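You operate a simulated robot arm through the tools that you are given. There is no shell and no other tool. Be economical: measure what you need, move in short steps, check, and stop when the job is done.

The job below is to be done with a simulated two-armed robot. You get a single attempt, and the scene is never put back.

Task
Check the light box's grey cones under DAY light; put the pink-looking one in the long table's red tray.
Fine: leave the other two in the light box; leave the grey knob at DAY, switch the light off and shut the lid. Set down upright: grey cone.

It is judged by the outcome, as a careful person would: the job done as asked, and still so three seconds after it is handed in. It fails if anything else is knocked over, pushed out of place, dropped, spilled or broken. Lids that push on must go on centred and level and be pressed home; caps that screw on are set level and turned clockwise until they are tight.

Robot
Two 7-joint arms with fingered hands on one trunk, on a base that drives. Base frame: it is fixed to the floor where the robot stands at the start and does not move with it; the origin is under the middle of the robot, x ahead of it, y to its left, z up; the surface under the hand at the start is at about z = 800. Units: mm, degrees, N and s.
The left shoulder is at the start at [42, 174, 1121], the right one opposite. With the tool pointing down near the work surface each hand reaches from about 280 to 720 mm from the robot's upright axis, wherever it stands, measured 20 degrees to its own side. Places, roughly: grey cone (10x10x17 cm) [300, 100, 900]; grey knob [400, 300, 900]; light box lid [500, 100, 1000]; red light switch [600, 200, 800]; red tray on the long wooden table [900, -100, 800]. Payload 3.8 kg a hand.
The TCP of each hand is the grasp point between the finger pads, 26 mm short of the fingertips. In the tool frame z runs along the fingers and y along their closing line. Largest opening 132 mm; the body of the gripper starts 73 mm behind the TCP. The gripper is a hand of 3 fingers: y runs from the thumb to the fingers, the wrist lies at [0, 0, -224] in the tool frame, and closing takes about 1.5 s.
Orientation is that of the tool frame in the base frame, as a unit quaternion [x, y, z, w]. With the fingers straight down and closing along the base's y, the tool's x points along the base's -x, its y along +y and its z along -z.

Tools
- The arms move only by the tool arm_command. It takes "left_plan", "right_plan" or both (then of equal length, played together; a hand with none holds still); each is a list of rows, each a list of 6 numbers: the shift along the tool's x, y, z in units of 25 mm (1.0 is 25 mm), then the turn, a rotation vector about the tool's x, y, z in units of 8 degrees (1.0 is 8 degrees). In form: [[dx, dy, dz, wx, wy, wz], ...]. A call has 1 to 8 rows; each row shifts and turns the commanded pose from where the row before left it, along the tool's axes as they then stand. "left_hand" and "right_hand" are, for a hand that has rows, the gripper command, from -1 (shut) to 1 (fully open), values between in proportion, set as the call begins (left out, the last holds). A call with a number of a shift or a turn outside -1 to 1 is refused whole. A row lasts 0.2 s, in which the tool goes at most 50 mm and 8.6 degrees; a call with a longer step from one row to the next is refused whole, and so is a gripper value outside its range. A pose out of reach is approached as far as the arm can. The call stops where the force on the tool passes 90 N (or 10 N more than at its start, if that is more) or the arm is blocked; 0.2 s more then pass. The fingers move at their own pace (about 108 mm/s each) and stop on an object; they squeeze with about 22 N. The grip force told is the motor's: it shows also when the fingers shut on nothing. Time passes only in rows, and 0.2 s behind the last, so rows that do not move let the fingers close. It gives the time, the measured TCP pose, the force on the tool (base axes), the opening and the grip force at its end, in the units of the frame above (readings bear some noise), with the torque about the TCP (base axes, N m) and any sound that the robot's microphone picked up.
- Cameras (640 x 400 px; columns grow to the right, rows downward): "scene" is now at [198.6, 10.7, 1039.4]; the picture's right is [0.10, -1.00, 0.00], its down [-0.17, -0.02, -0.98] and it looks along [0.98, 0.10, -0.17] (base axes); focal length 214 px, centre (320, 200). "left" rides on the left gripper at [-62, 3, -92] in its tool frame; the picture's right is [-0.05, -1.00, 0.00], its down [0.83, -0.04, -0.55] and it looks along [0.55, -0.03, 0.83] (tool axes); focal length 230 px, centre (320, 200). "right" rides on the right gripper at [62, 3, -92] in its tool frame; the picture's right is [-0.05, 1.00, 0.00], its down [-0.83, -0.04, -0.56] and it looks along [-0.55, -0.03, 0.83] (tool axes); focal length 230 px, centre (320, 200). There is no depth. A picture from a camera that has moved, and an enlarged one, comes with that camera's place and axes in the base frame and with its lens. The place of the scene camera against the robot may be out by one fixed shift of up to 25 mm in any direction.
- get_image(camera): a new picture of that camera. It takes no simulated time.
- lift_body(by): slides the trunk up (or, below 0, down) by that many mm; the arms and the scene camera ride with it, the base frame stays. It gives what a move gives, with no picture.
- roll_base(legs): drives the robot by 1 to 6 legs, each [ahead, left, turn to the left] in mm, mm and degrees, along the robot's own axes; the way and the turn of a leg run together, so that a leg with both is an arc; at most 1500 mm and 180 degrees a leg. The arms and the cameras ride along, it lands a little off, and it stops where it bumps. It gives what a move gives.
- finger_targets(finger1, finger2, thumb_bend, hand): sets how far each is bent, from 0 (flat) to 1 (curled in); at 0.3 the hand is open as for a grip, at 0.7 the pads meet at the TCP. One left out holds its place. A second passes; each finger stops where it meets its share of the squeeze, and holds until it gets a number again. A gripper value or a shape takes the hand back. It gives what a move gives, with no picture; readings hold the bend of each and the force on the fingers (four entries, about 0 where the hand has none), thumb and palm.
- hand_shape(shape, hand): the hand has 3 fingers and takes this shape, open, in about a second: jaw (thumb against the fingers, like two jaws); tri (thumb and two fingers); tip (a fingertip pinch); poke (one finger out to press); point (the index stretched); flat (the hand flat); cup (the hand cupped); fist (a fist). The gripper value then closes the fingers along that shape, each until it touches; the sizes above hold for jaw. It gives what a move gives, with no picture.
- turn_head(pan, tilt): turns the head with the scene camera to pan (to the left, within 60 degrees either way) and tilt (down, from -29 to 69), counted from straight ahead of the robot. It gives what a move gives.
- close_up(camera, box): a new picture of the part [left, top, right, bottom] of that camera's present view, enlarged. It takes no simulated time.
- hand_in(): hands the job in; it is judged then, once.

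Work in short steps. Places have to be worked out from the pictures, the camera data and where the tool is seen: move nearer, look again, correct. Check each grasp and each placing, and mend what went wrong. You have 120 turns and 92 pictures in all, those below and enlarged ones among them. Open the grippers and draw the arms clear of the work before you hand the job in, unless the task says otherwise; then end with one line.

The tools are called after "Request:" as name(argument=value, ...) on one line, values as JSON. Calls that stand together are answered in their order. arm_command: Moves the arms, as the interface text tells. Its arguments: {"type":"object","properties":{"left_plan":{"type":"array","items":{"type":"array","items":{"type":"number"}}},"left_hand":{"type":"number"},"right_plan":{"type":"array","items":{"type":"array","items":{"type":"number"}}},"right_hand":{"type":"number"}},"required":[]} The other tools are called the same way: lift_body (by) slides the trunk up or down; hand_shape (shape, hand) gives the hand a shape; finger_targets (finger1, finger2, thumb_bend, hand) moves the fingers one by one; roll_base (legs) drives the base; turn_head (pan, tilt) turns the head that bears the scene camera; get_image (camera) takes a picture; close_up (camera, box) takes an enlarged picture of a part of a camera's view; hand_in () hands the job in.

At the start:

```text
t: 0.0
left_ee_pos: [527.9, 300.9, 1001.1]
left_orientation: [0.0, 1.0, 0.0, -0.001]
left_wrist_force: [0.4, 0.1, -0.1]
left_torque: [-0.01, 0.03, 0.01]
left_opening: 132.0
left_gripper_force: 0.1
left_shape: jaw
left_bend: [0.3, 0.3, 0.3]
left_finger forces: [0.0, 0.0, 0.0, 0.1, 0.0, 0.0]
right_ee_pos: [464.0, -109.8, 1149.5]
right_orientation: [0.0, 1.0, 0.0, 0.0]
right_wrist_force: [1.1, 0.3, 0.9]
right_torque: [0.0, -0.01, 0.01]
right_opening: 132.0
right_gripper_force: 0.1
right_shape: jaw
right_bend: [0.3, 0.3, 0.3]
right_finger forces: [0.0, 0.0, 0.0, 0.0, 0.0, 0.0]
trunk travel left (down, up): [-425.0, 57.0]
robot x, y, heading: [1.7, -1.6, 0.1]
head pan, tilt: [5.6, 10.0]
```

scene: 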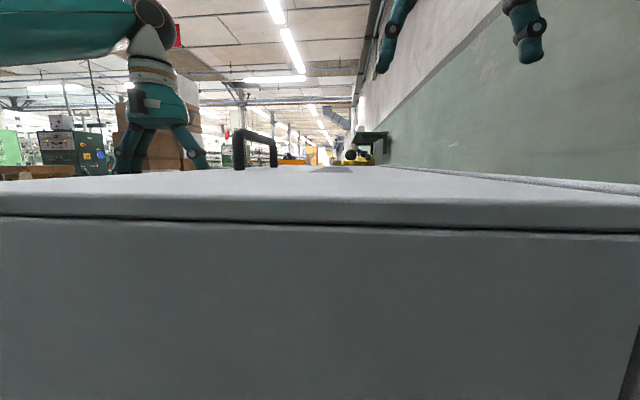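
right: 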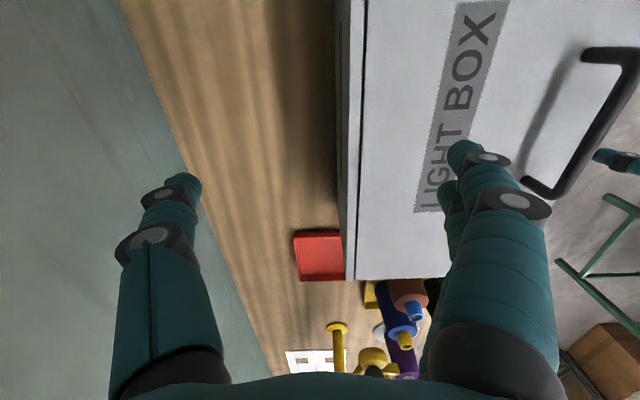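
left: 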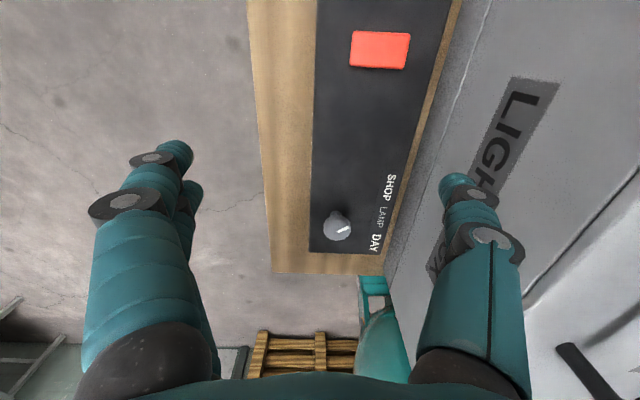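

I'll raise the trunk and take closer looks at the panel and the lid before touching anything.

Request:
lift_body(by=55)

Request:
turn_head(pan=10, tilt=40)

Request:
get_image(camera="scene")

Request:
close_up(camera="left", box=[280, 20, 440, 280])

Request:
close_up(camera="right", box=[240, 200, 480, 400])

```text
t: 1.0
left_ee_pos: [528.4, 301.0, 1052.8]
left_orientation: [0.0, 1.0, 0.001, -0.002]
left_wrist_force: [-0.1, 0.9, -0.5]
left_torque: [0.01, 0.05, 0.01]
left_opening: 132.0
left_gripper_force: 0.1
left_shape: jaw
left_bend: [0.3, 0.3, 0.3]
left_finger forces: [0.1, 0.0, 0.0, 0.0, 0.0, 0.0]
right_ee_pos: [464.7, -110.7, 1203.5]
right_orientation: [0.0, 1.0, 0.001, -0.001]
right_wrist_force: [0.3, 0.3, -0.5]
right_torque: [-0.02, 0.03, -0.01]
right_opening: 131.8
right_gripper_force: 0.1
right_shape: jaw
right_bend: [0.3, 0.3, 0.3]
right_finger forces: [0.0, 0.1, 0.0, 0.0, 0.0, 0.0]
trunk travel left (down, up): [-480.0, 2.0]
robot x, y, heading: [0.1, -1.4, 0.1]
head pan, tilt: [5.6, 10.0]
```

```text
t: 1.9
left_ee_pos: [528.2, 299.7, 1055.0]
left_orientation: [0.0, 1.0, 0.0, 0.001]
left_wrist_force: [0.2, 0.2, -0.5]
left_torque: [-0.01, 0.0, -0.02]
left_opening: 131.7
left_gripper_force: 0.0
left_shape: jaw
left_bend: [0.3, 0.3, 0.3]
left_finger forces: [0.0, 0.0, 0.1, 0.1, 0.0, 0.1]
right_ee_pos: [464.2, -110.9, 1205.5]
right_orientation: [0.001, 1.0, 0.0, 0.0]
right_wrist_force: [0.0, 0.0, 0.5]
right_torque: [-0.01, 0.01, -0.04]
right_opening: 132.0
right_gripper_force: 0.2
right_shape: jaw
right_bend: [0.3, 0.3, 0.3]
right_finger forces: [0.1, 0.0, 0.0, 0.0, 0.1, 0.0]
trunk travel left (down, up): [-480.0, 2.0]
robot x, y, heading: [0.8, -1.5, -0.2]
head pan, tilt: [10.0, 40.0]
```

```text
88 pictures are left
camera scene: at [195.3, 16.4, 1068.6], right [0.17, -0.98, 0.0], down [-0.63, -0.11, -0.77], along [0.76, 0.13, -0.64], focal length 214 px, centre (320, 200)
```

scene: 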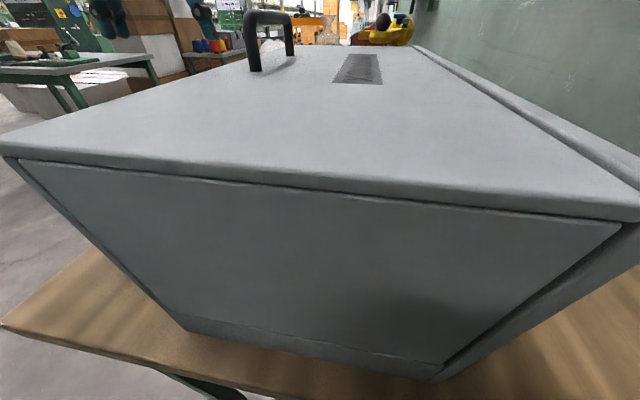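

```text
1.54 times, centred on (360, 150) of left
camera zoom: at [591.5, 303.5, 1147.0], right [0.05, -1.0, 0.0], down [-0.83, -0.04, 0.55], along [-0.55, -0.03, -0.83], focal length 354 px, centre (258, 277)
```

zoom: 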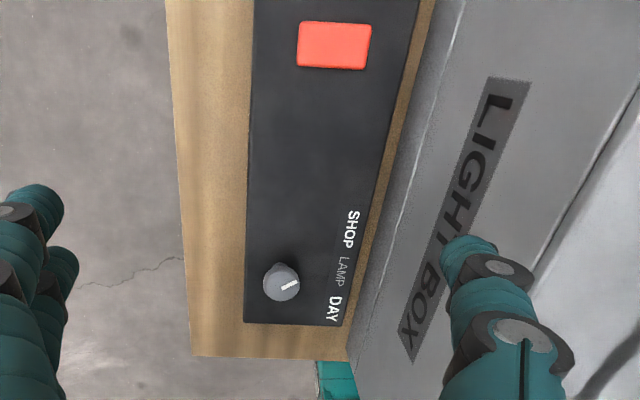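

```text
2.00 times, centred on (360, 300) of right
camera zoom: at [402.6, -106.9, 1298.0], right [0.05, 1.0, 0.0], down [0.83, -0.05, 0.56], along [0.55, -0.03, -0.83], focal length 460 px, centre (240, 0)
```

zoom: 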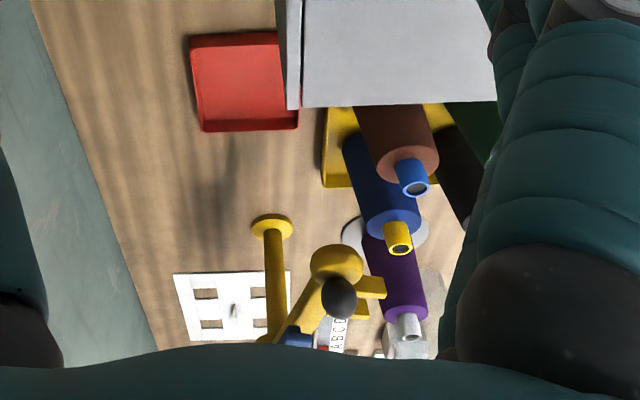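

The lid looks hinged on its right side, with its handle on the left. Next I look closely at the knob pointer.

Request:
close_up(camera="left", box=[320, 170, 400, 220])

Request:
close_up(camera="scene", box=[400, 40, 640, 240])

```text
8.00 times, centred on (360, 195) of left
camera zoom: at [591.5, 303.5, 1147.0], right [0.05, -1.0, 0.0], down [-0.83, -0.04, 0.55], along [-0.55, -0.03, -0.83], focal length 1841 px, centre (0, 240)
```

zoom: 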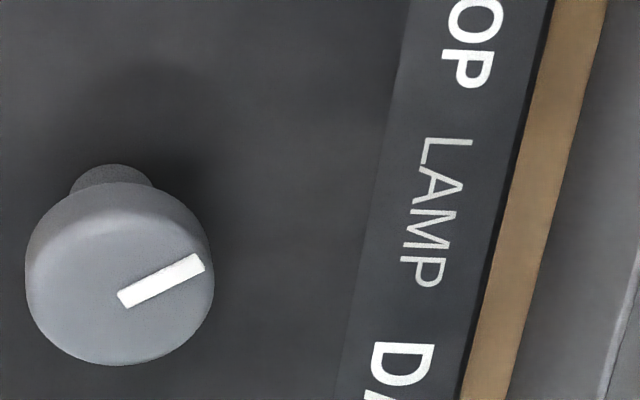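

```text
2.00 times, centred on (520, 140) of scene
camera zoom: at [195.3, 16.4, 1068.6], right [0.17, -0.98, 0.0], down [-0.63, -0.11, -0.77], along [0.76, 0.13, -0.64], focal length 429 px, centre (-80, 320)
```

zoom: 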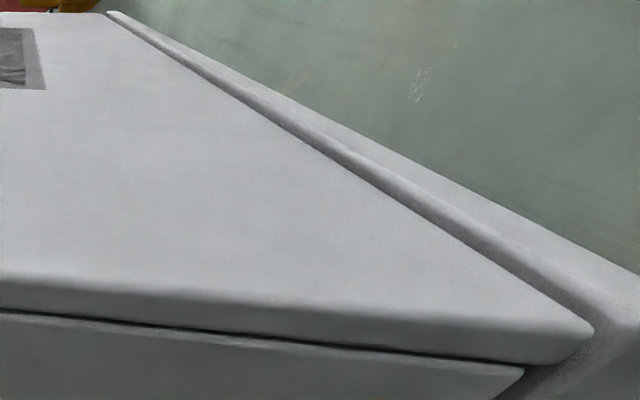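

The pointer is at SHOP (about 34° toward +x), so DAY is about 70–75° clockwise. The knob is near [374, 267]. I'll bring the left hand above it and look.

Request:
arm_command(left_plan=[[0.9, -0.2, 0.7, 0, 0, 0], [0.9, -0.2, 0.7, 0, 0, 0], [0.9, -0.2, 0.7, 0, 0, 0], [0.9, -0.2, 0.7, 0, 0, 0], [0.9, -0.2, 0.7, 0, 0, 0], [0.9, -0.2, 0.7, 0, 0, 0], [0.76, -0.15, 0.7, 0, 0, 0], [0, 0, 0, 0, 0, 0]], left_hand=0.1)

Request:
get_image(camera="left")

```text
t: 3.7
left_ee_pos: [374.2, 264.9, 932.0]
left_orientation: [0.0, 1.0, 0.0, 0.0]
left_wrist_force: [-0.5, -0.2, -0.3]
left_torque: [0.03, -0.02, 0.0]
left_opening: 73.3
left_gripper_force: 0.2
left_shape: jaw
left_bend: [0.72, 0.72, 0.7]
left_finger forces: [0.1, 0.0, 0.0, 0.0, 0.0, 0.0]
right_ee_pos: [462.7, -112.0, 1204.1]
right_orientation: [0.001, 1.0, 0.001, 0.0]
right_wrist_force: [-0.4, -0.4, 0.0]
right_torque: [0.02, 0.01, -0.01]
right_opening: 132.0
right_gripper_force: 0.2
right_shape: jaw
right_bend: [0.3, 0.3, 0.3]
right_finger forces: [0.0, 0.1, 0.0, 0.1, 0.0, 0.0]
trunk travel left (down, up): [-480.0, 2.0]
robot x, y, heading: [0.8, -1.3, -0.2]
head pan, tilt: [10.0, 40.0]
```

```text
83 pictures are left
camera left: at [437.2, 268.1, 1024.2], right [0.05, -1.0, 0.0], down [-0.83, -0.04, 0.55], along [-0.55, -0.03, -0.83], focal length 230 px, centre (320, 200)
```

left: 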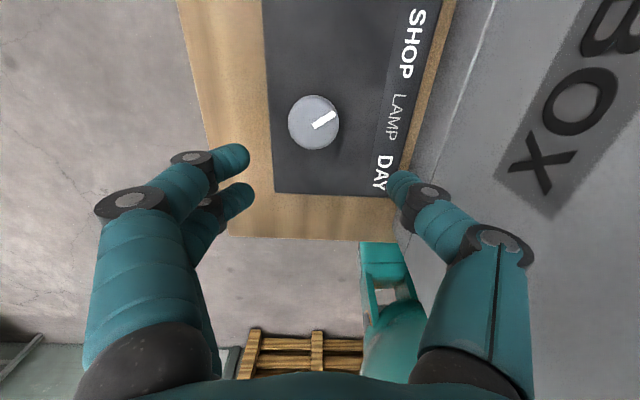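

Triangulating puts the knob top at about [394, 270, 863]. I'll centre over it and pre-rotate the hand counter-clockwise by about 37°.

Request:
arm_command(left_plan=[[-0.8, 0.2, 0.6, 0, 0, 0], [0, 0, 0.6, 0, 0, -0.95], [0, 0, 0, 0, 0, -0.95], [0, 0, 0, 0, 0, -0.95], [0, 0, 0, 0, 0, -0.95], [0, 0, 0, 0, 0, -0.85], [0, 0, 0, 0, 0, 0]], left_hand=0.1)

Request:
get_image(camera="left")

```text
t: 5.3
left_ee_pos: [399.7, 276.4, 898.7]
left_orientation: [-0.319, 0.948, -0.001, 0.0]
left_wrist_force: [0.1, -0.4, -0.5]
left_torque: [-0.02, 0.0, -0.01]
left_opening: 73.1
left_gripper_force: 0.1
left_shape: jaw
left_bend: [0.72, 0.72, 0.7]
left_finger forces: [0.0, 0.0, 0.0, 0.1, 0.0, 0.0]
left hand out of reach, approached as far as the arm can: row 6
right_ee_pos: [463.3, -110.9, 1205.7]
right_orientation: [0.001, 1.0, 0.001, -0.001]
right_wrist_force: [0.3, -0.1, -0.4]
right_torque: [-0.02, -0.02, 0.03]
right_opening: 131.8
right_gripper_force: 0.0
right_shape: jaw
right_bend: [0.3, 0.3, 0.3]
right_finger forces: [0.0, 0.1, 0.1, 0.1, 0.0, 0.0]
trunk travel left (down, up): [-480.0, 2.0]
robot x, y, heading: [1.7, 1.3, -0.1]
head pan, tilt: [10.0, 40.0]
```

```text
82 pictures are left
camera left: at [447.0, 316.4, 990.3], right [0.64, -0.76, 0.0], down [-0.64, -0.54, 0.56], along [-0.42, -0.36, -0.83], focal length 230 px, centre (320, 200)
```

left: 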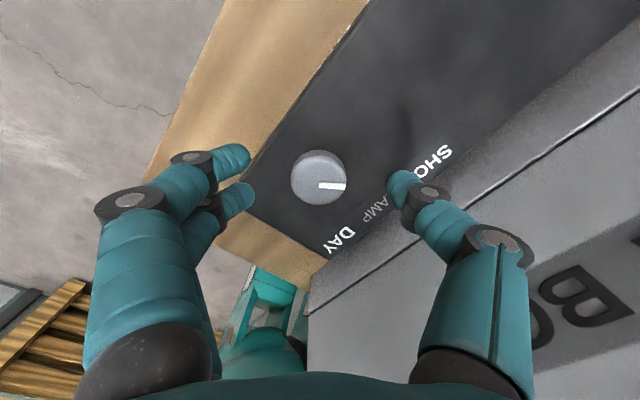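

The arm is near its joint limit here. I'll ease the rotation back slightly, see where the TCP settles, then descend.

Request:
arm_command(left_plan=[[0, 0, 0, 0, 0, 0.5], [0, 0, 0, 0, 0, 0], [0, 0, 0, 0, 0, 0]])

```text
t: 6.1
left_ee_pos: [397.9, 276.9, 898.8]
left_orientation: [-0.286, 0.958, 0.0, 0.001]
left_wrist_force: [-0.1, -0.6, -0.1]
left_torque: [0.01, -0.02, 0.07]
left_opening: 73.0
left_gripper_force: 0.0
left_shape: jaw
left_bend: [0.72, 0.72, 0.7]
left_finger forces: [0.0, 0.0, 0.0, 0.1, 0.0, 0.0]
right_ee_pos: [462.9, -110.9, 1206.2]
right_orientation: [0.001, 1.0, 0.001, 0.0]
right_wrist_force: [-0.1, 0.0, 0.2]
right_torque: [0.03, 0.0, 0.01]
right_opening: 132.0
right_gripper_force: 0.1
right_shape: jaw
right_bend: [0.3, 0.3, 0.3]
right_finger forces: [0.1, 0.1, 0.1, 0.1, 0.1, 0.1]
trunk travel left (down, up): [-480.0, 2.0]
robot x, y, heading: [-0.4, -3.3, 0.1]
head pan, tilt: [10.0, 40.0]
```

Shifting to centre on the knob, then descending so the pads straddle it.

Request:
arm_command(left_plan=[[0.22, -0.12, 0, 0, 0, 0], [0, 0, 0.5, 0, 0, 0], [0, 0, 0.5, 0, 0, 0], [0, 0, 0, 0, 0, 0]])

Request:
get_image(camera="left")

```text
t: 7.1
left_ee_pos: [395.2, 270.7, 872.9]
left_orientation: [-0.286, 0.958, 0.001, 0.0]
left_wrist_force: [0.1, -0.7, -0.9]
left_torque: [-0.01, 0.03, 0.02]
left_opening: 73.3
left_gripper_force: 0.1
left_shape: jaw
left_bend: [0.72, 0.72, 0.7]
left_finger forces: [0.0, 0.0, 0.0, 0.1, 0.0, 0.1]
right_ee_pos: [464.0, -110.4, 1205.1]
right_orientation: [0.001, 1.0, 0.002, 0.0]
right_wrist_force: [-0.6, 1.3, 0.1]
right_torque: [0.0, -0.01, -0.03]
right_opening: 131.9
right_gripper_force: 0.0
right_shape: jaw
right_bend: [0.3, 0.3, 0.3]
right_finger forces: [0.0, 0.1, 0.1, 0.1, 0.1, 0.1]
trunk travel left (down, up): [-480.0, 2.0]
robot x, y, heading: [-0.6, -3.2, 0.0]
head pan, tilt: [10.0, 40.0]
```

```text
81 pictures are left
camera left: at [446.5, 306.4, 965.0], right [0.59, -0.81, 0.0], down [-0.67, -0.49, 0.55], along [-0.45, -0.33, -0.83], focal length 230 px, centre (320, 200)
```

left: 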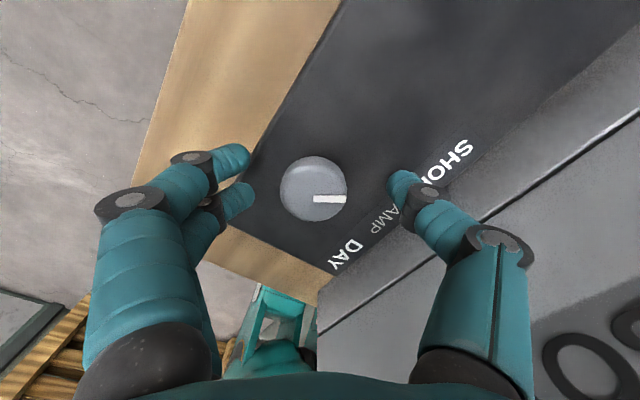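

The knob is centred between the fingers, so I go 5 mm lower and close.

Request:
arm_command(left_plan=[[0, 0, 0.2, 0, 0, 0], [0, 0, 0, 0, 0, 0]])

Request:
arm_command(left_plan=[[0, 0, 0, 0, 0, 0], [0, 0, 0, 0, 0, 0], [0, 0, 0, 0, 0, 0], [0, 0, 0, 0, 0, 0], [0, 0, 0, 0, 0, 0]], left_hand=-0.6)

Request:
get_image(camera="left")

```text
t: 7.7
left_ee_pos: [395.2, 270.7, 867.8]
left_orientation: [-0.286, 0.958, 0.0, 0.0]
left_wrist_force: [-0.5, 0.1, 0.3]
left_torque: [0.0, 0.0, 0.0]
left_opening: 73.4
left_gripper_force: 0.0
left_shape: jaw
left_bend: [0.72, 0.72, 0.7]
left_finger forces: [0.0, 0.0, 0.0, 0.1, 0.0, 0.0]
right_ee_pos: [464.1, -111.0, 1205.6]
right_orientation: [0.001, 1.0, 0.001, 0.0]
right_wrist_force: [0.5, 0.1, 0.1]
right_torque: [0.01, 0.02, 0.01]
right_opening: 131.8
right_gripper_force: 0.1
right_shape: jaw
right_bend: [0.3, 0.3, 0.3]
right_finger forces: [0.0, 0.0, 0.1, 0.0, 0.1, 0.0]
trunk travel left (down, up): [-480.0, 2.0]
robot x, y, heading: [-3.0, -1.0, 0.1]
head pan, tilt: [10.0, 40.0]
```

```text
t: 8.9
left_ee_pos: [396.1, 271.2, 867.1]
left_orientation: [-0.286, 0.958, 0.001, 0.0]
left_wrist_force: [-1.1, 0.9, 0.6]
left_torque: [0.05, 0.02, -0.04]
left_opening: 28.3
left_gripper_force: 0.0
left_shape: jaw
left_bend: [0.73, 0.72, 0.7]
left_finger forces: [0.1, 1.7, 0.1, 0.0, 0.5, 0.1]
right_ee_pos: [464.7, -109.6, 1205.4]
right_orientation: [0.0, 1.0, 0.001, 0.0]
right_wrist_force: [0.1, -0.1, 0.4]
right_torque: [-0.01, 0.01, -0.03]
right_opening: 131.9
right_gripper_force: 0.1
right_shape: jaw
right_bend: [0.3, 0.3, 0.3]
right_finger forces: [0.0, 0.0, 0.0, 0.0, 0.0, 0.0]
trunk travel left (down, up): [-480.0, 2.0]
robot x, y, heading: [3.7, 2.5, -0.2]
head pan, tilt: [10.0, 40.0]
```

```text
80 pictures are left
camera left: at [446.2, 307.0, 959.6], right [0.59, -0.81, 0.0], down [-0.67, -0.49, 0.55], along [-0.45, -0.33, -0.83], focal length 230 px, centre (320, 200)
```

left: 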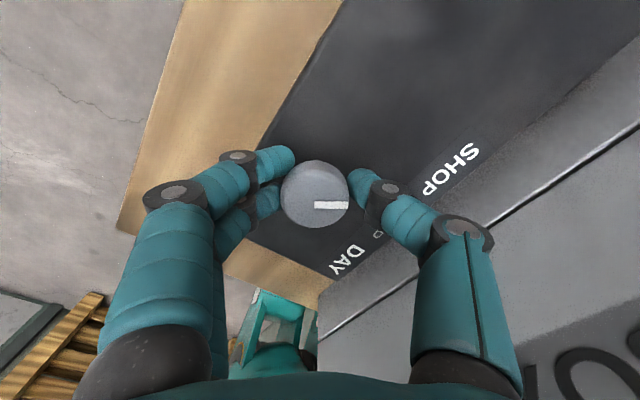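

The fingers are just touching, so I'll squeeze fully.

Request:
arm_command(left_plan=[[0, 0, 0, 0, 0, 0], [0, 0, 0, 0, 0, 0], [0, 0, 0, 0, 0, 0], [0, 0, 0, 0, 0, 0]], left_hand=-1)

Request:
get_image(camera="left")

```text
t: 9.9
left_ee_pos: [396.1, 272.0, 866.7]
left_orientation: [-0.286, 0.958, 0.001, -0.001]
left_wrist_force: [2.1, 0.8, -10.9]
left_torque: [-0.04, -0.1, -0.06]
left_opening: 22.9
left_gripper_force: 21.7
left_shape: jaw
left_bend: [0.73, 0.73, 0.7]
left_finger forces: [9.0, 10.0, 0.0, 0.0, 19.8, 0.0]
right_ee_pos: [463.5, -110.0, 1204.5]
right_orientation: [0.001, 1.0, 0.0, -0.001]
right_wrist_force: [-1.0, 0.1, 0.0]
right_torque: [0.0, -0.03, -0.03]
right_opening: 131.8
right_gripper_force: 0.0
right_shape: jaw
right_bend: [0.3, 0.3, 0.3]
right_finger forces: [0.0, 0.0, 0.0, 0.1, 0.0, 0.0]
trunk travel left (down, up): [-480.0, 2.0]
robot x, y, heading: [-3.0, 2.5, 0.2]
head pan, tilt: [10.0, 40.0]
```

```text
79 pictures are left
camera left: at [446.8, 307.1, 958.6], right [0.59, -0.81, 0.0], down [-0.67, -0.49, 0.56], along [-0.45, -0.33, -0.83], focal length 230 px, centre (320, 200)
```

left: 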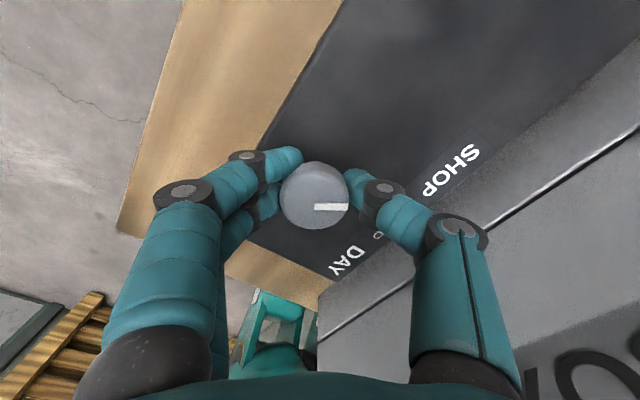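

It's gripped with 22 N. I'll turn it clockwise by 64° and look.

Request:
arm_command(left_plan=[[0, 0, 0, 0, 0, 1], [0, 0, 0, 0, 0, 1], [0, 0, 0, 0, 0, 1], [0, 0, 0, 0, 0, 1], [0, 0, 0, 0, 0, 1], [0, 0, 0, 0, 0, 1], [0, 0, 0, 0, 0, 1], [0, 0, 0, 0, 0, 1]])

Request:
get_image(camera="left")

```text
t: 11.7
left_ee_pos: [395.7, 270.4, 867.9]
left_orientation: [0.267, 0.964, 0.0, -0.002]
left_wrist_force: [-10.0, -12.7, -18.4]
left_torque: [-0.38, 0.2, 0.07]
left_opening: 21.9
left_gripper_force: 22.0
left_shape: jaw
left_bend: [0.72, 0.73, 0.7]
left_finger forces: [8.6, 11.4, 0.0, 0.1, 26.1, 0.0]
right_ee_pos: [463.2, -112.0, 1204.9]
right_orientation: [0.001, 1.0, 0.001, 0.0]
right_wrist_force: [-0.6, -1.4, 0.7]
right_torque: [-0.02, 0.02, 0.01]
right_opening: 131.8
right_gripper_force: 0.1
right_shape: jaw
right_bend: [0.3, 0.3, 0.3]
right_finger forces: [0.0, 0.1, 0.0, 0.0, 0.0, 0.1]
trunk travel left (down, up): [-480.0, 2.0]
robot x, y, heading: [-1.5, 2.1, 0.2]
head pan, tilt: [10.0, 40.0]
```

```text
78 pictures are left
camera left: at [451.2, 240.2, 959.5], right [-0.47, -0.88, 0.0], down [-0.73, 0.39, 0.56], along [-0.49, 0.26, -0.83], focal length 230 px, centre (320, 200)
```

left: 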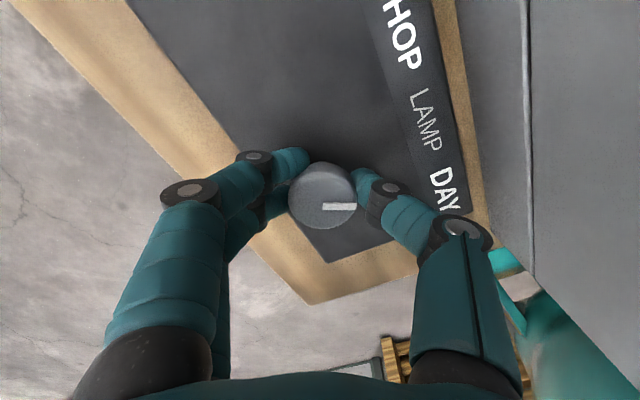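

The pointer is now at about −31° and the start was about +33°. I'll turn 3–4° more, then release.

Request:
arm_command(left_plan=[[0, 0, 0, 0, 0, 0.5], [0, 0, 0, 0, 0, 0]])

Request:
arm_command(left_plan=[[0, 0, 0, 0, 0, 0], [0, 0, 0, 0, 0, 0], [0, 0, 0, 0, 0, 0], [0, 0, -1, 0, 0, 0], [0, 0, -1, 0, 0, 0], [0, 0, -1, 0, 0, 0]], left_hand=0.2)

Request:
close_up(camera="left", box=[240, 60, 480, 210])

```text
t: 12.3
left_ee_pos: [395.4, 268.8, 867.6]
left_orientation: [0.3, 0.954, 0.0, -0.001]
left_wrist_force: [-10.1, -15.4, -21.0]
left_torque: [-0.42, 0.22, 0.08]
left_opening: 21.6
left_gripper_force: 21.8
left_shape: jaw
left_bend: [0.72, 0.73, 0.7]
left_finger forces: [9.2, 11.2, 0.0, 0.0, 27.1, 0.1]
right_ee_pos: [464.4, -110.9, 1205.7]
right_orientation: [0.002, 1.0, 0.001, 0.0]
right_wrist_force: [-1.3, 0.2, -1.0]
right_torque: [0.01, 0.01, -0.02]
right_opening: 131.9
right_gripper_force: 0.2
right_shape: jaw
right_bend: [0.3, 0.3, 0.3]
right_finger forces: [0.0, 0.1, 0.0, 0.1, 0.1, 0.0]
trunk travel left (down, up): [-480.0, 2.0]
robot x, y, heading: [1.5, -1.3, 0.0]
head pan, tilt: [10.0, 40.0]
```

```text
t: 13.7
left_ee_pos: [394.1, 269.3, 944.1]
left_orientation: [0.299, 0.954, 0.0, -0.001]
left_wrist_force: [-0.7, -0.6, -0.9]
left_torque: [-0.01, -0.05, 0.01]
left_opening: 79.0
left_gripper_force: 0.1
left_shape: jaw
left_bend: [0.71, 0.71, 0.71]
left_finger forces: [0.0, 0.1, 0.0, 0.0, 0.0, 0.0]
right_ee_pos: [463.8, -110.7, 1205.9]
right_orientation: [0.001, 1.0, 0.001, 0.0]
right_wrist_force: [0.2, -0.4, 0.7]
right_torque: [0.0, 0.0, 0.03]
right_opening: 132.0
right_gripper_force: 0.0
right_shape: jaw
right_bend: [0.3, 0.3, 0.3]
right_finger forces: [0.1, 0.1, 0.1, 0.1, 0.0, 0.0]
trunk travel left (down, up): [-480.0, 2.0]
robot x, y, heading: [1.1, 0.7, 0.1]
head pan, tilt: [10.0, 40.0]
```

```text
2.67 times, centred on (360, 135) of left
camera zoom: at [447.6, 237.4, 1034.9], right [-0.53, -0.85, 0.0], down [-0.71, 0.44, 0.55], along [-0.47, 0.29, -0.83], focal length 614 px, centre (213, 373)
```

zoom: 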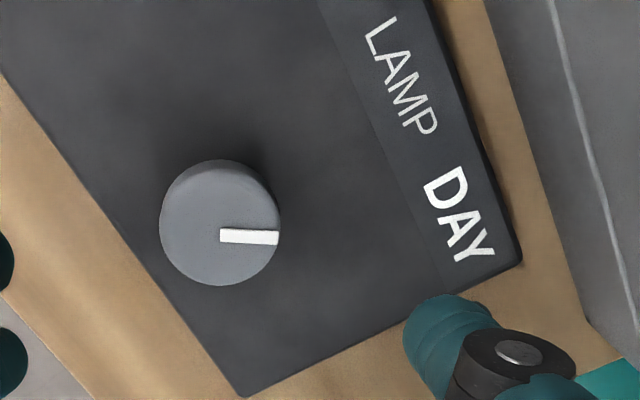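

The pointer is at DAY. Now I straighten the hand and move above the red switch to look at it.

Request:
arm_command(left_plan=[[0, 0, -0.5, 0, 0, -0.9], [0, 0, 0, 0, 0, -0.9], [0, 0, 0, 0, 0, -0.9], [0, 0, 0, 0, 0, -0.9], [0, 0, 0, 0, 0, -0.75], [0, 0, 0, 0, 0, 0]])

Request:
arm_command(left_plan=[[-1, 0, 0, 0, 0, 0], [-1, 0, 0, 0, 0, 0], [-1, 0, 0, 0, 0, 0], [-1, 0, 0, 0, 0, 0], [-1, 0, 0, 0, 0, 0], [-1, 0, 0, 0, 0, 0], [-1, 0, 0, 0, 0, 0], [0, 0, 0, 0, 0, 0]])

Request:
get_image(camera="left")

```text
t: 15.1
left_ee_pos: [395.8, 271.6, 957.2]
left_orientation: [-0.001, 1.0, 0.001, -0.001]
left_wrist_force: [0.3, -0.1, -0.2]
left_torque: [-0.03, 0.01, -0.04]
left_opening: 78.8
left_gripper_force: 0.0
left_shape: jaw
left_bend: [0.71, 0.71, 0.71]
left_finger forces: [0.0, 0.1, 0.0, 0.0, 0.0, 0.1]
right_ee_pos: [463.8, -110.9, 1204.4]
right_orientation: [0.001, 1.0, 0.001, 0.0]
right_wrist_force: [-0.7, 0.0, -0.6]
right_torque: [-0.01, -0.02, 0.0]
right_opening: 131.9
right_gripper_force: 0.1
right_shape: jaw
right_bend: [0.3, 0.3, 0.3]
right_finger forces: [0.1, 0.1, 0.0, 0.0, 0.0, 0.1]
trunk travel left (down, up): [-480.0, 2.0]
robot x, y, heading: [-1.1, 0.6, -0.1]
head pan, tilt: [10.0, 40.0]
```

```text
t: 16.9
left_ee_pos: [571.8, 272.6, 955.3]
left_orientation: [0.0, 1.0, 0.0, 0.001]
left_wrist_force: [0.3, 0.0, -0.2]
left_torque: [-0.01, 0.01, -0.01]
left_opening: 78.8
left_gripper_force: 0.1
left_shape: jaw
left_bend: [0.71, 0.71, 0.71]
left_finger forces: [0.1, 0.1, 0.0, 0.1, 0.1, 0.1]
right_ee_pos: [463.0, -109.9, 1205.6]
right_orientation: [0.001, 1.0, 0.0, 0.0]
right_wrist_force: [0.3, -0.5, 0.5]
right_torque: [0.01, 0.05, 0.0]
right_opening: 131.8
right_gripper_force: 0.1
right_shape: jaw
right_bend: [0.3, 0.3, 0.3]
right_finger forces: [0.0, 0.1, 0.0, 0.0, 0.0, 0.0]
trunk travel left (down, up): [-480.0, 2.0]
robot x, y, heading: [-3.1, 0.6, 0.1]
head pan, tilt: [10.0, 40.0]
```

```text
76 pictures are left
camera left: at [634.0, 274.7, 1047.9], right [0.05, -1.0, 0.0], down [-0.83, -0.04, 0.55], along [-0.55, -0.03, -0.83], focal length 230 px, centre (320, 200)
```

left: 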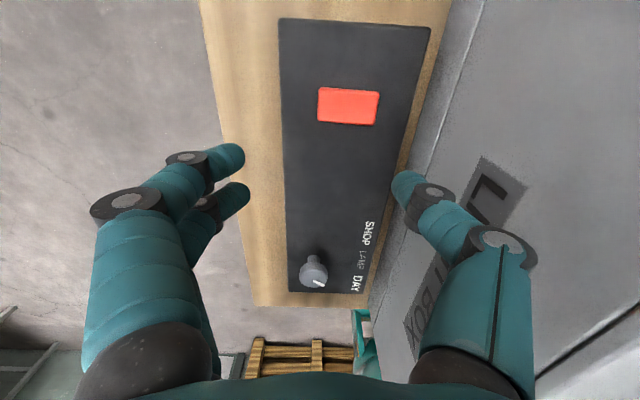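

The switch is at about [591, 245, 828]. A close-up should show whether it's a rocker or a push button.

Request:
close_up(camera="left", box=[300, 75, 400, 137])

Request:
hand_shape(shape="poke", hand="left")

Request:
get_image(camera="left")

```text
6.40 times, centred on (350, 106) of left
camera zoom: at [634.0, 274.7, 1047.9], right [0.05, -1.0, 0.0], down [-0.83, -0.04, 0.55], along [-0.55, -0.03, -0.83], focal length 1472 px, centre (128, 802)
```

zoom: 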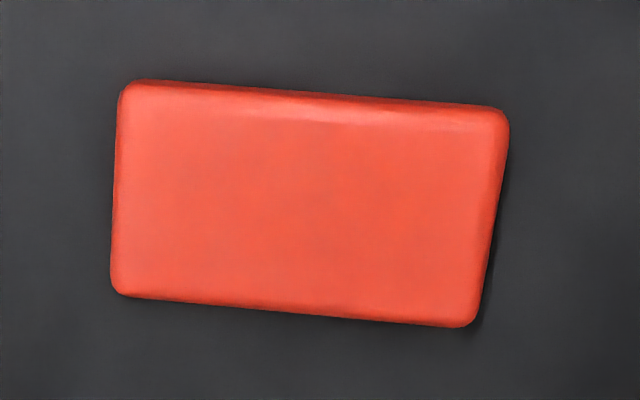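

```text
t: 17.8
left_ee_pos: [571.9, 271.8, 956.3]
left_orientation: [0.0, 1.0, 0.0, 0.0]
left_wrist_force: [-0.5, 0.0, 0.5]
left_torque: [0.0, -0.01, -0.03]
left_opening: 0.0
left_gripper_force: 0.0
left_shape: poke
left_bend: [1.0, 1.0, 0.45]
left_finger forces: [0.0, 0.0, 0.1, 0.0, 0.0, 0.0]
right_ee_pos: [463.9, -110.4, 1205.5]
right_orientation: [0.0, 1.0, 0.0, 0.001]
right_wrist_force: [-0.2, 0.6, 0.0]
right_torque: [-0.02, -0.03, 0.01]
right_opening: 132.0
right_gripper_force: 0.2
right_shape: jaw
right_bend: [0.3, 0.3, 0.3]
right_finger forces: [0.0, 0.1, 0.0, 0.0, 0.1, 0.0]
trunk travel left (down, up): [-480.0, 2.0]
robot x, y, heading: [1.0, 0.9, 0.1]
head pan, tilt: [10.0, 40.0]
```

```text
74 pictures are left
camera left: at [634.0, 274.4, 1047.8], right [0.05, -1.0, 0.0], down [-0.83, -0.04, 0.55], along [-0.55, -0.03, -0.83], focal length 230 px, centre (320, 200)
```

left: 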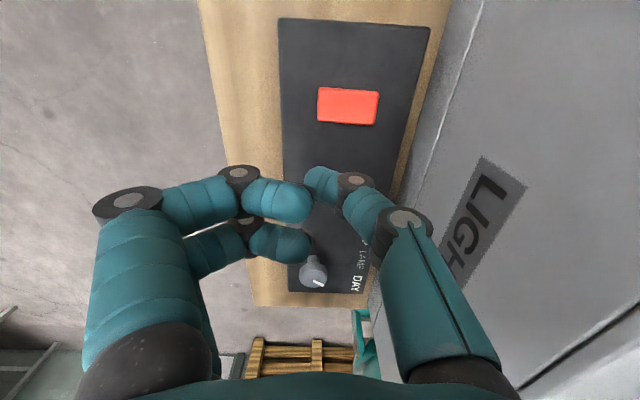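

It looks like a push button or rocker plate, and the thumb tip sits roughly under the TCP. I move over the switch and descend partway.

Request:
arm_command(left_plan=[[-0.4, -0.52, 0, 0, 0, 0], [-0.4, -0.52, 0, 0, 0, 0], [0, 0, 1, 0, 0, 0], [0, 0, 1, 0, 0, 0], [0, 0, 0.8, 0, 0, 0], [0, 0, 0.4, 0, 0, 0], [0, 0, 0, 0, 0, 0]])

Request:
get_image(camera="left")

```text
t: 19.4
left_ee_pos: [591.7, 245.1, 875.6]
left_orientation: [0.0, 1.0, 0.0, 0.0]
left_wrist_force: [0.3, 0.3, -0.2]
left_torque: [-0.01, -0.01, 0.03]
left_opening: 0.1
left_gripper_force: 0.1
left_shape: poke
left_bend: [1.0, 1.0, 0.45]
left_finger forces: [0.0, 0.1, 0.0, 0.0, 0.0, 0.1]
right_ee_pos: [463.8, -111.1, 1205.2]
right_orientation: [0.0, 1.0, 0.001, -0.001]
right_wrist_force: [-0.7, 0.4, -0.4]
right_torque: [-0.01, -0.01, 0.04]
right_opening: 131.6
right_gripper_force: 0.0
right_shape: jaw
right_bend: [0.3, 0.3, 0.3]
right_finger forces: [0.0, 0.0, 0.0, 0.0, 0.0, 0.0]
trunk travel left (down, up): [-480.0, 2.0]
robot x, y, heading: [-1.1, -2.7, -0.0]
head pan, tilt: [10.0, 40.0]
```

```text
73 pictures are left
camera left: at [655.0, 248.1, 967.2], right [0.05, -1.0, 0.0], down [-0.83, -0.04, 0.55], along [-0.55, -0.03, -0.83], focal length 230 px, centre (320, 200)
```

left: 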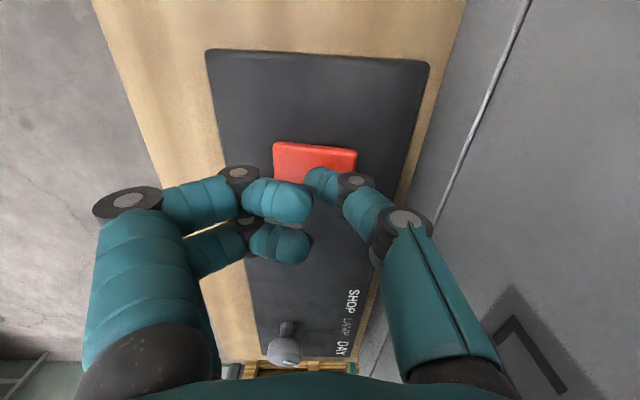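

Centred over the switch, I descend slowly until there's contact.

Request:
arm_command(left_plan=[[0, 0, 0.3, 0, 0, 0], [0, 0, 0.3, 0, 0, 0], [0, 0, 0.2, 0, 0, 0], [0, 0, 0, 0, 0, 0]])

```text
t: 20.4
left_ee_pos: [593.5, 242.3, 863.5]
left_orientation: [0.002, 1.0, 0.001, 0.008]
left_wrist_force: [0.2, -6.5, 33.8]
left_torque: [0.16, 0.11, 0.05]
left_opening: 0.1
left_gripper_force: 0.0
left_shape: poke
left_bend: [1.0, 1.0, 0.47]
left_finger forces: [0.0, 0.0, 0.0, 0.1, 32.4, 0.0]
right_ee_pos: [460.5, -111.8, 1207.6]
right_orientation: [0.001, 1.0, 0.0, 0.002]
right_wrist_force: [0.5, -0.6, -0.3]
right_torque: [0.03, -0.01, -0.04]
right_opening: 131.8
right_gripper_force: 0.0
right_shape: jaw
right_bend: [0.3, 0.3, 0.3]
right_finger forces: [0.1, 0.0, 0.1, 0.0, 0.1, 0.1]
trunk travel left (down, up): [-480.0, 2.0]
robot x, y, heading: [0.1, -2.8, 0.1]
head pan, tilt: [10.0, 40.0]
```

There was 34 N on the switch and no click reported. I back off and see whether it changed.

Request:
arm_command(left_plan=[[0, 0, -1, 0, 0, 0], [0, 0, -1, 0, 0, 0], [0, 0, -1, 0, 0, 0], [0, 0, -1, 0, 0, 0], [0, 0, 0, 0, 0, 0]])

Request:
get_image(camera="left")

Request:
close_up(camera="left", box=[270, 80, 370, 172])

Request:
get_image(camera="scene")

```text
t: 21.6
left_ee_pos: [591.6, 244.8, 954.8]
left_orientation: [0.0, 1.0, 0.0, 0.0]
left_wrist_force: [-0.4, 0.2, 0.9]
left_torque: [-0.02, 0.0, 0.02]
left_opening: 0.1
left_gripper_force: 0.1
left_shape: poke
left_bend: [1.0, 1.0, 0.45]
left_finger forces: [0.0, 0.1, 0.0, 0.0, 0.0, 0.0]
right_ee_pos: [463.9, -110.3, 1204.1]
right_orientation: [0.001, 1.0, 0.002, 0.001]
right_wrist_force: [0.5, 0.0, -0.2]
right_torque: [0.0, -0.01, -0.02]
right_opening: 132.1
right_gripper_force: 0.0
right_shape: jaw
right_bend: [0.3, 0.3, 0.3]
right_finger forces: [0.0, 0.1, 0.1, 0.1, 0.0, 0.0]
trunk travel left (down, up): [-480.0, 2.0]
robot x, y, heading: [-3.1, -0.6, -0.1]
head pan, tilt: [10.0, 40.0]
```

```text
72 pictures are left
camera left: at [655.1, 248.5, 1046.4], right [0.05, -1.0, 0.0], down [-0.83, -0.04, 0.56], along [-0.55, -0.03, -0.83], focal length 230 px, centre (320, 200)
```

left: 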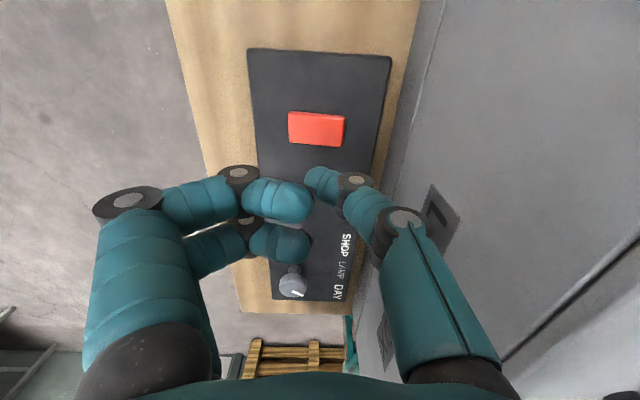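

```text
4.35 times, centred on (320, 126) of left
camera zoom: at [655.1, 248.5, 1046.4], right [0.05, -1.0, 0.0], down [-0.83, -0.04, 0.56], along [-0.55, -0.03, -0.83], focal length 1000 px, centre (320, 522)
```

zoom: 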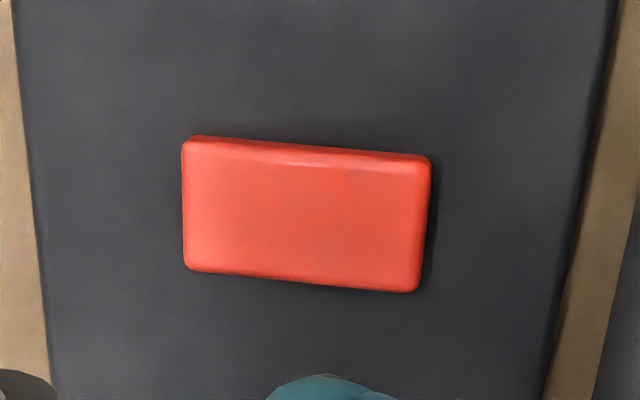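

```text
70 pictures are left
camera scene: at [195.3, 16.3, 1068.5], right [0.17, -0.98, 0.0], down [-0.63, -0.11, -0.77], along [0.75, 0.13, -0.64], focal length 214 px, centre (320, 200)
```

scene: 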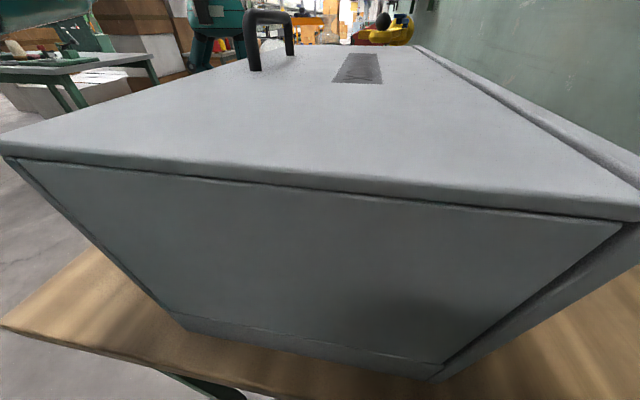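

I can't tell if it's on from outside. I'll park the right arm clear of the lid's swing and bring the left hand above the handle.

Request:
hand_shape(shape="jaw", hand="left")

Request:
arm_command(left_plan=[[0, 0, -1, 0, 0, 0], [0, 0, -1, 0, 0, 0], [0, 0, -1, 0, 0, 0], [0, 0, -1, 0, 0, 0], [0, 0, -1, 0, 0, 0], [0, 0, -1, 0, 0, 0], [0, 0, -1, 0, 0, 0], [0, 0, -0.6, 0, 0, 0]], right_plan=[[0.8, -0.9, 0, 0, 0, 0], [0.8, -0.9, 0, 0, 0, 0], [0.8, -0.9, 0, 0, 0, 0], [0.8, -0.9, 0, 0, 0, 0], [0.8, -0.9, 0, 0, 0, 0], [0.8, -0.9, 0, 0, 0, 0], [0.8, -0.9, 0, 0, 0, 0], [0.8, -0.9, 0, 0, 0, 0]])

Request:
arm_command(left_plan=[[0.8, -0.9, 0, 0, 0, 0], [0.8, -0.9, 0, 0, 0, 0], [0.8, -0.9, 0, 0, 0, 0], [0.8, -0.9, 0, 0, 0, 0], [0.8, -0.9, 0, 0, 0, 0], [0, 0, 0, 0, 0, 0]])

Request:
get_image(camera="left")

Request:
get_image(camera="scene")

```text
t: 22.5
left_ee_pos: [593.7, 246.7, 954.6]
left_orientation: [-0.001, 1.0, 0.001, -0.001]
left_wrist_force: [-0.5, 4.2, -1.1]
left_torque: [0.19, 0.04, -0.05]
left_opening: 131.5
left_gripper_force: 0.0
left_shape: jaw
left_bend: [0.3, 0.3, 0.32]
left_finger forces: [0.1, 0.1, 0.0, 0.1, 4.4, 0.1]
right_ee_pos: [464.2, -110.0, 1204.9]
right_orientation: [0.001, 1.0, 0.0, 0.0]
right_wrist_force: [-0.3, -0.1, -0.3]
right_torque: [0.0, -0.03, 0.0]
right_opening: 132.0
right_gripper_force: 0.0
right_shape: jaw
right_bend: [0.3, 0.3, 0.3]
right_finger forces: [0.1, 0.0, 0.1, 0.1, 0.0, 0.0]
trunk travel left (down, up): [-480.0, 2.0]
robot x, y, heading: [2.3, -0.7, 0.0]
head pan, tilt: [10.0, 40.0]
```

```text
t: 24.0
left_ee_pos: [589.5, 285.0, 1104.9]
left_orientation: [-0.01, 1.0, -0.012, 0.004]
left_wrist_force: [0.5, 1.1, -0.3]
left_torque: [-0.05, -0.02, 0.01]
left_opening: 132.0
left_gripper_force: 0.1
left_shape: jaw
left_bend: [0.3, 0.3, 0.3]
left_finger forces: [0.0, 0.0, 0.0, 0.1, 0.0, 0.0]
right_ee_pos: [343.7, -139.6, 1196.6]
right_orientation: [-0.12, 0.992, -0.014, -0.021]
right_wrist_force: [0.1, -0.1, 0.1]
right_torque: [0.02, 0.0, -0.02]
right_opening: 132.0
right_gripper_force: 0.0
right_shape: jaw
right_bend: [0.3, 0.3, 0.3]
right_finger forces: [0.0, 0.0, 0.0, 0.0, 0.0, 0.0]
trunk travel left (down, up): [-480.0, 2.0]
robot x, y, heading: [1.0, 1.5, 0.9]
head pan, tilt: [10.0, 40.0]
stopped in row 7 (right hand): the arm was blocked; the commanded pose is now the measured one
```

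```text
t: 25.6
left_ee_pos: [487.0, 168.9, 1102.3]
left_orientation: [-0.011, 1.0, -0.01, 0.001]
left_wrist_force: [0.8, -0.1, 0.2]
left_torque: [-0.03, -0.04, -0.02]
left_opening: 131.9
left_gripper_force: 0.0
left_shape: jaw
left_bend: [0.3, 0.3, 0.3]
left_finger forces: [0.1, 0.0, 0.0, 0.1, 0.0, 0.0]
right_ee_pos: [337.8, -139.2, 1197.0]
right_orientation: [-0.126, 0.992, -0.012, -0.02]
right_wrist_force: [-0.5, 0.6, -0.5]
right_torque: [-0.01, 0.02, 0.0]
right_opening: 131.9
right_gripper_force: 0.0
right_shape: jaw
right_bend: [0.3, 0.3, 0.3]
right_finger forces: [0.0, 0.0, 0.1, 0.1, 0.1, 0.1]
trunk travel left (down, up): [-480.0, 2.0]
robot x, y, heading: [3.6, 2.9, 1.4]
head pan, tilt: [10.0, 40.0]
stopped in row 6 (left hand): the arm was blocked; the commanded pose is now the measured one
```

```text
69 pictures are left
camera left: at [549.2, 174.1, 1194.6], right [0.07, -1.0, 0.02], down [-0.83, -0.05, 0.55], along [-0.55, -0.06, -0.83], focal length 230 px, centre (320, 200)
```

left: 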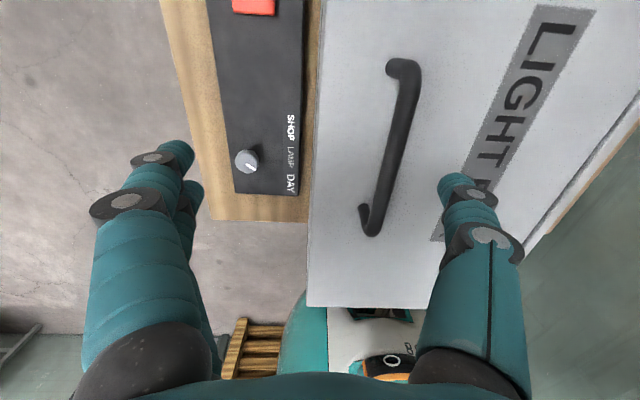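

```text
68 pictures are left
camera scene: at [194.5, 45.8, 1068.3], right [0.2, -0.98, 0.02], down [-0.63, -0.14, -0.76], along [0.75, 0.14, -0.64], focal length 214 px, centre (320, 200)
```

scene: 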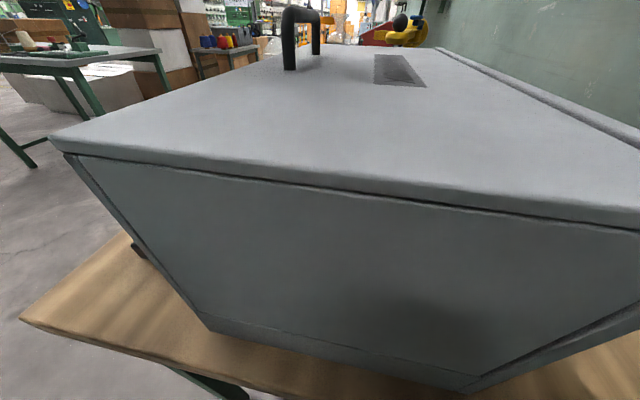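

The right elbow hit the wall and nudged the robot over. I undo the right arm's move and check that the base settles back.

Request:
arm_command(right_plan=[[-0.8, 0.6, 0, 0, 0, 0], [-0.8, 0.6, 0, 0, 0, 0], [-0.8, 0.4, 0, 0, 0, 0.6], [-0.8, 0, 0, 0, 0, 0.6], [-0.8, 0, 0, 0, 0, 0.6], [0, 0, 0, 0, 0, 0]])

Request:
get_image(camera="scene")

```text
t: 27.0
left_ee_pos: [488.4, 141.0, 1104.8]
left_orientation: [-0.008, 1.0, 0.0, 0.0]
left_wrist_force: [0.0, -0.1, 0.2]
left_torque: [-0.03, -0.01, -0.03]
left_opening: 131.8
left_gripper_force: 0.0
left_shape: jaw
left_bend: [0.3, 0.3, 0.3]
left_finger forces: [0.0, 0.0, 0.0, 0.0, 0.1, 0.1]
right_ee_pos: [427.6, -113.9, 1186.1]
right_orientation: [0.011, 1.0, -0.002, -0.022]
right_wrist_force: [0.3, 0.5, 0.7]
right_torque: [-0.01, -0.03, 0.02]
right_opening: 132.2
right_gripper_force: 0.0
right_shape: jaw
right_bend: [0.3, 0.3, 0.3]
right_finger forces: [0.1, 0.0, 0.1, 0.1, 0.0, 0.1]
trunk travel left (down, up): [-480.0, 2.0]
robot x, y, heading: [2.5, 4.6, 1.0]
head pan, tilt: [10.0, 40.0]
```

```text
67 pictures are left
camera scene: at [195.5, 21.4, 1068.7], right [0.19, -0.98, 0.0], down [-0.63, -0.12, -0.77], along [0.75, 0.14, -0.64], focal length 214 px, centre (320, 200)
```

scene: 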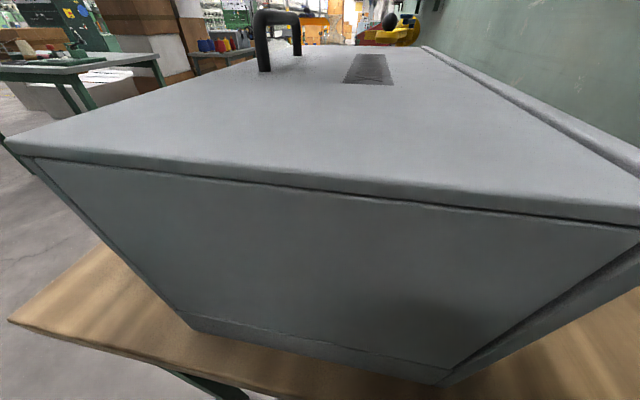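

The base has recovered (y +5, heading 1°). The tray is too far to reach from here, so I plan to work from the table's open left side. First I raise the left hand and look at the floor there.

Request:
arm_command(left_plan=[[0, 0, -1, 0, 0, 0], [0, 0, -1, 0, 0, 0], [0, 0, -1, 0, 0, 0], [0, 0, -1, 0, 0, 0], [0, 0, 0, 0, 0, 0]])

Request:
turn_head(pan=60, tilt=35)

Request:
get_image(camera="scene")

```text
t: 28.2
left_ee_pos: [489.8, 141.9, 1205.9]
left_orientation: [-0.008, 1.0, 0.001, 0.0]
left_wrist_force: [0.3, -0.5, 0.1]
left_torque: [-0.01, -0.02, 0.02]
left_opening: 132.0
left_gripper_force: 0.0
left_shape: jaw
left_bend: [0.3, 0.3, 0.3]
left_finger forces: [0.0, 0.0, 0.0, 0.0, 0.0, 0.0]
right_ee_pos: [428.5, -114.2, 1186.4]
right_orientation: [0.01, 1.0, -0.003, -0.022]
right_wrist_force: [-0.5, 0.3, 0.2]
right_torque: [-0.01, -0.01, 0.0]
right_opening: 131.6
right_gripper_force: 0.1
right_shape: jaw
right_bend: [0.3, 0.3, 0.3]
right_finger forces: [0.0, 0.0, 0.0, 0.0, 0.0, 0.1]
trunk travel left (down, up): [-480.0, 2.0]
robot x, y, heading: [0.2, -0.9, 1.2]
head pan, tilt: [10.0, 40.0]
```

```text
t: 29.3
left_ee_pos: [488.8, 140.9, 1206.2]
left_orientation: [-0.008, 1.0, 0.0, 0.0]
left_wrist_force: [0.6, 0.0, -0.2]
left_torque: [0.0, -0.01, 0.01]
left_opening: 132.1
left_gripper_force: 0.1
left_shape: jaw
left_bend: [0.3, 0.3, 0.3]
left_finger forces: [0.0, 0.0, 0.0, 0.1, 0.0, 0.0]
right_ee_pos: [428.9, -113.7, 1188.1]
right_orientation: [0.01, 1.0, -0.003, -0.022]
right_wrist_force: [-0.5, -0.2, 0.4]
right_torque: [-0.02, -0.01, 0.03]
right_opening: 131.7
right_gripper_force: 0.0
right_shape: jaw
right_bend: [0.3, 0.3, 0.3]
right_finger forces: [0.0, 0.0, 0.0, 0.1, 0.0, 0.0]
trunk travel left (down, up): [-480.0, 2.0]
robot x, y, heading: [4.5, 0.6, 1.0]
head pan, tilt: [60.0, 35.0]
```

```text
66 pictures are left
camera scene: at [155.5, 82.0, 1076.1], right [0.87, -0.49, 0.0], down [-0.28, -0.5, -0.82], along [0.4, 0.72, -0.57], focal length 214 px, centre (320, 200)
```

scene: 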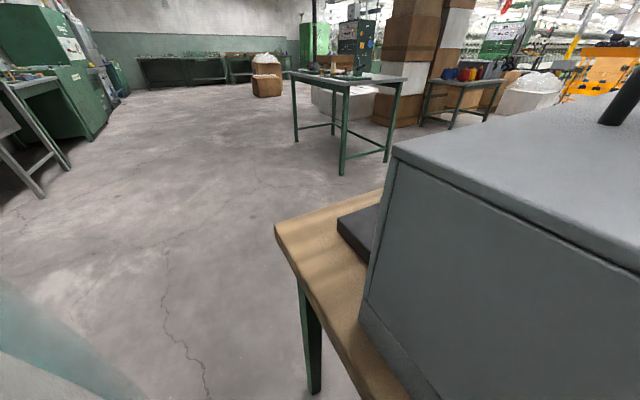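

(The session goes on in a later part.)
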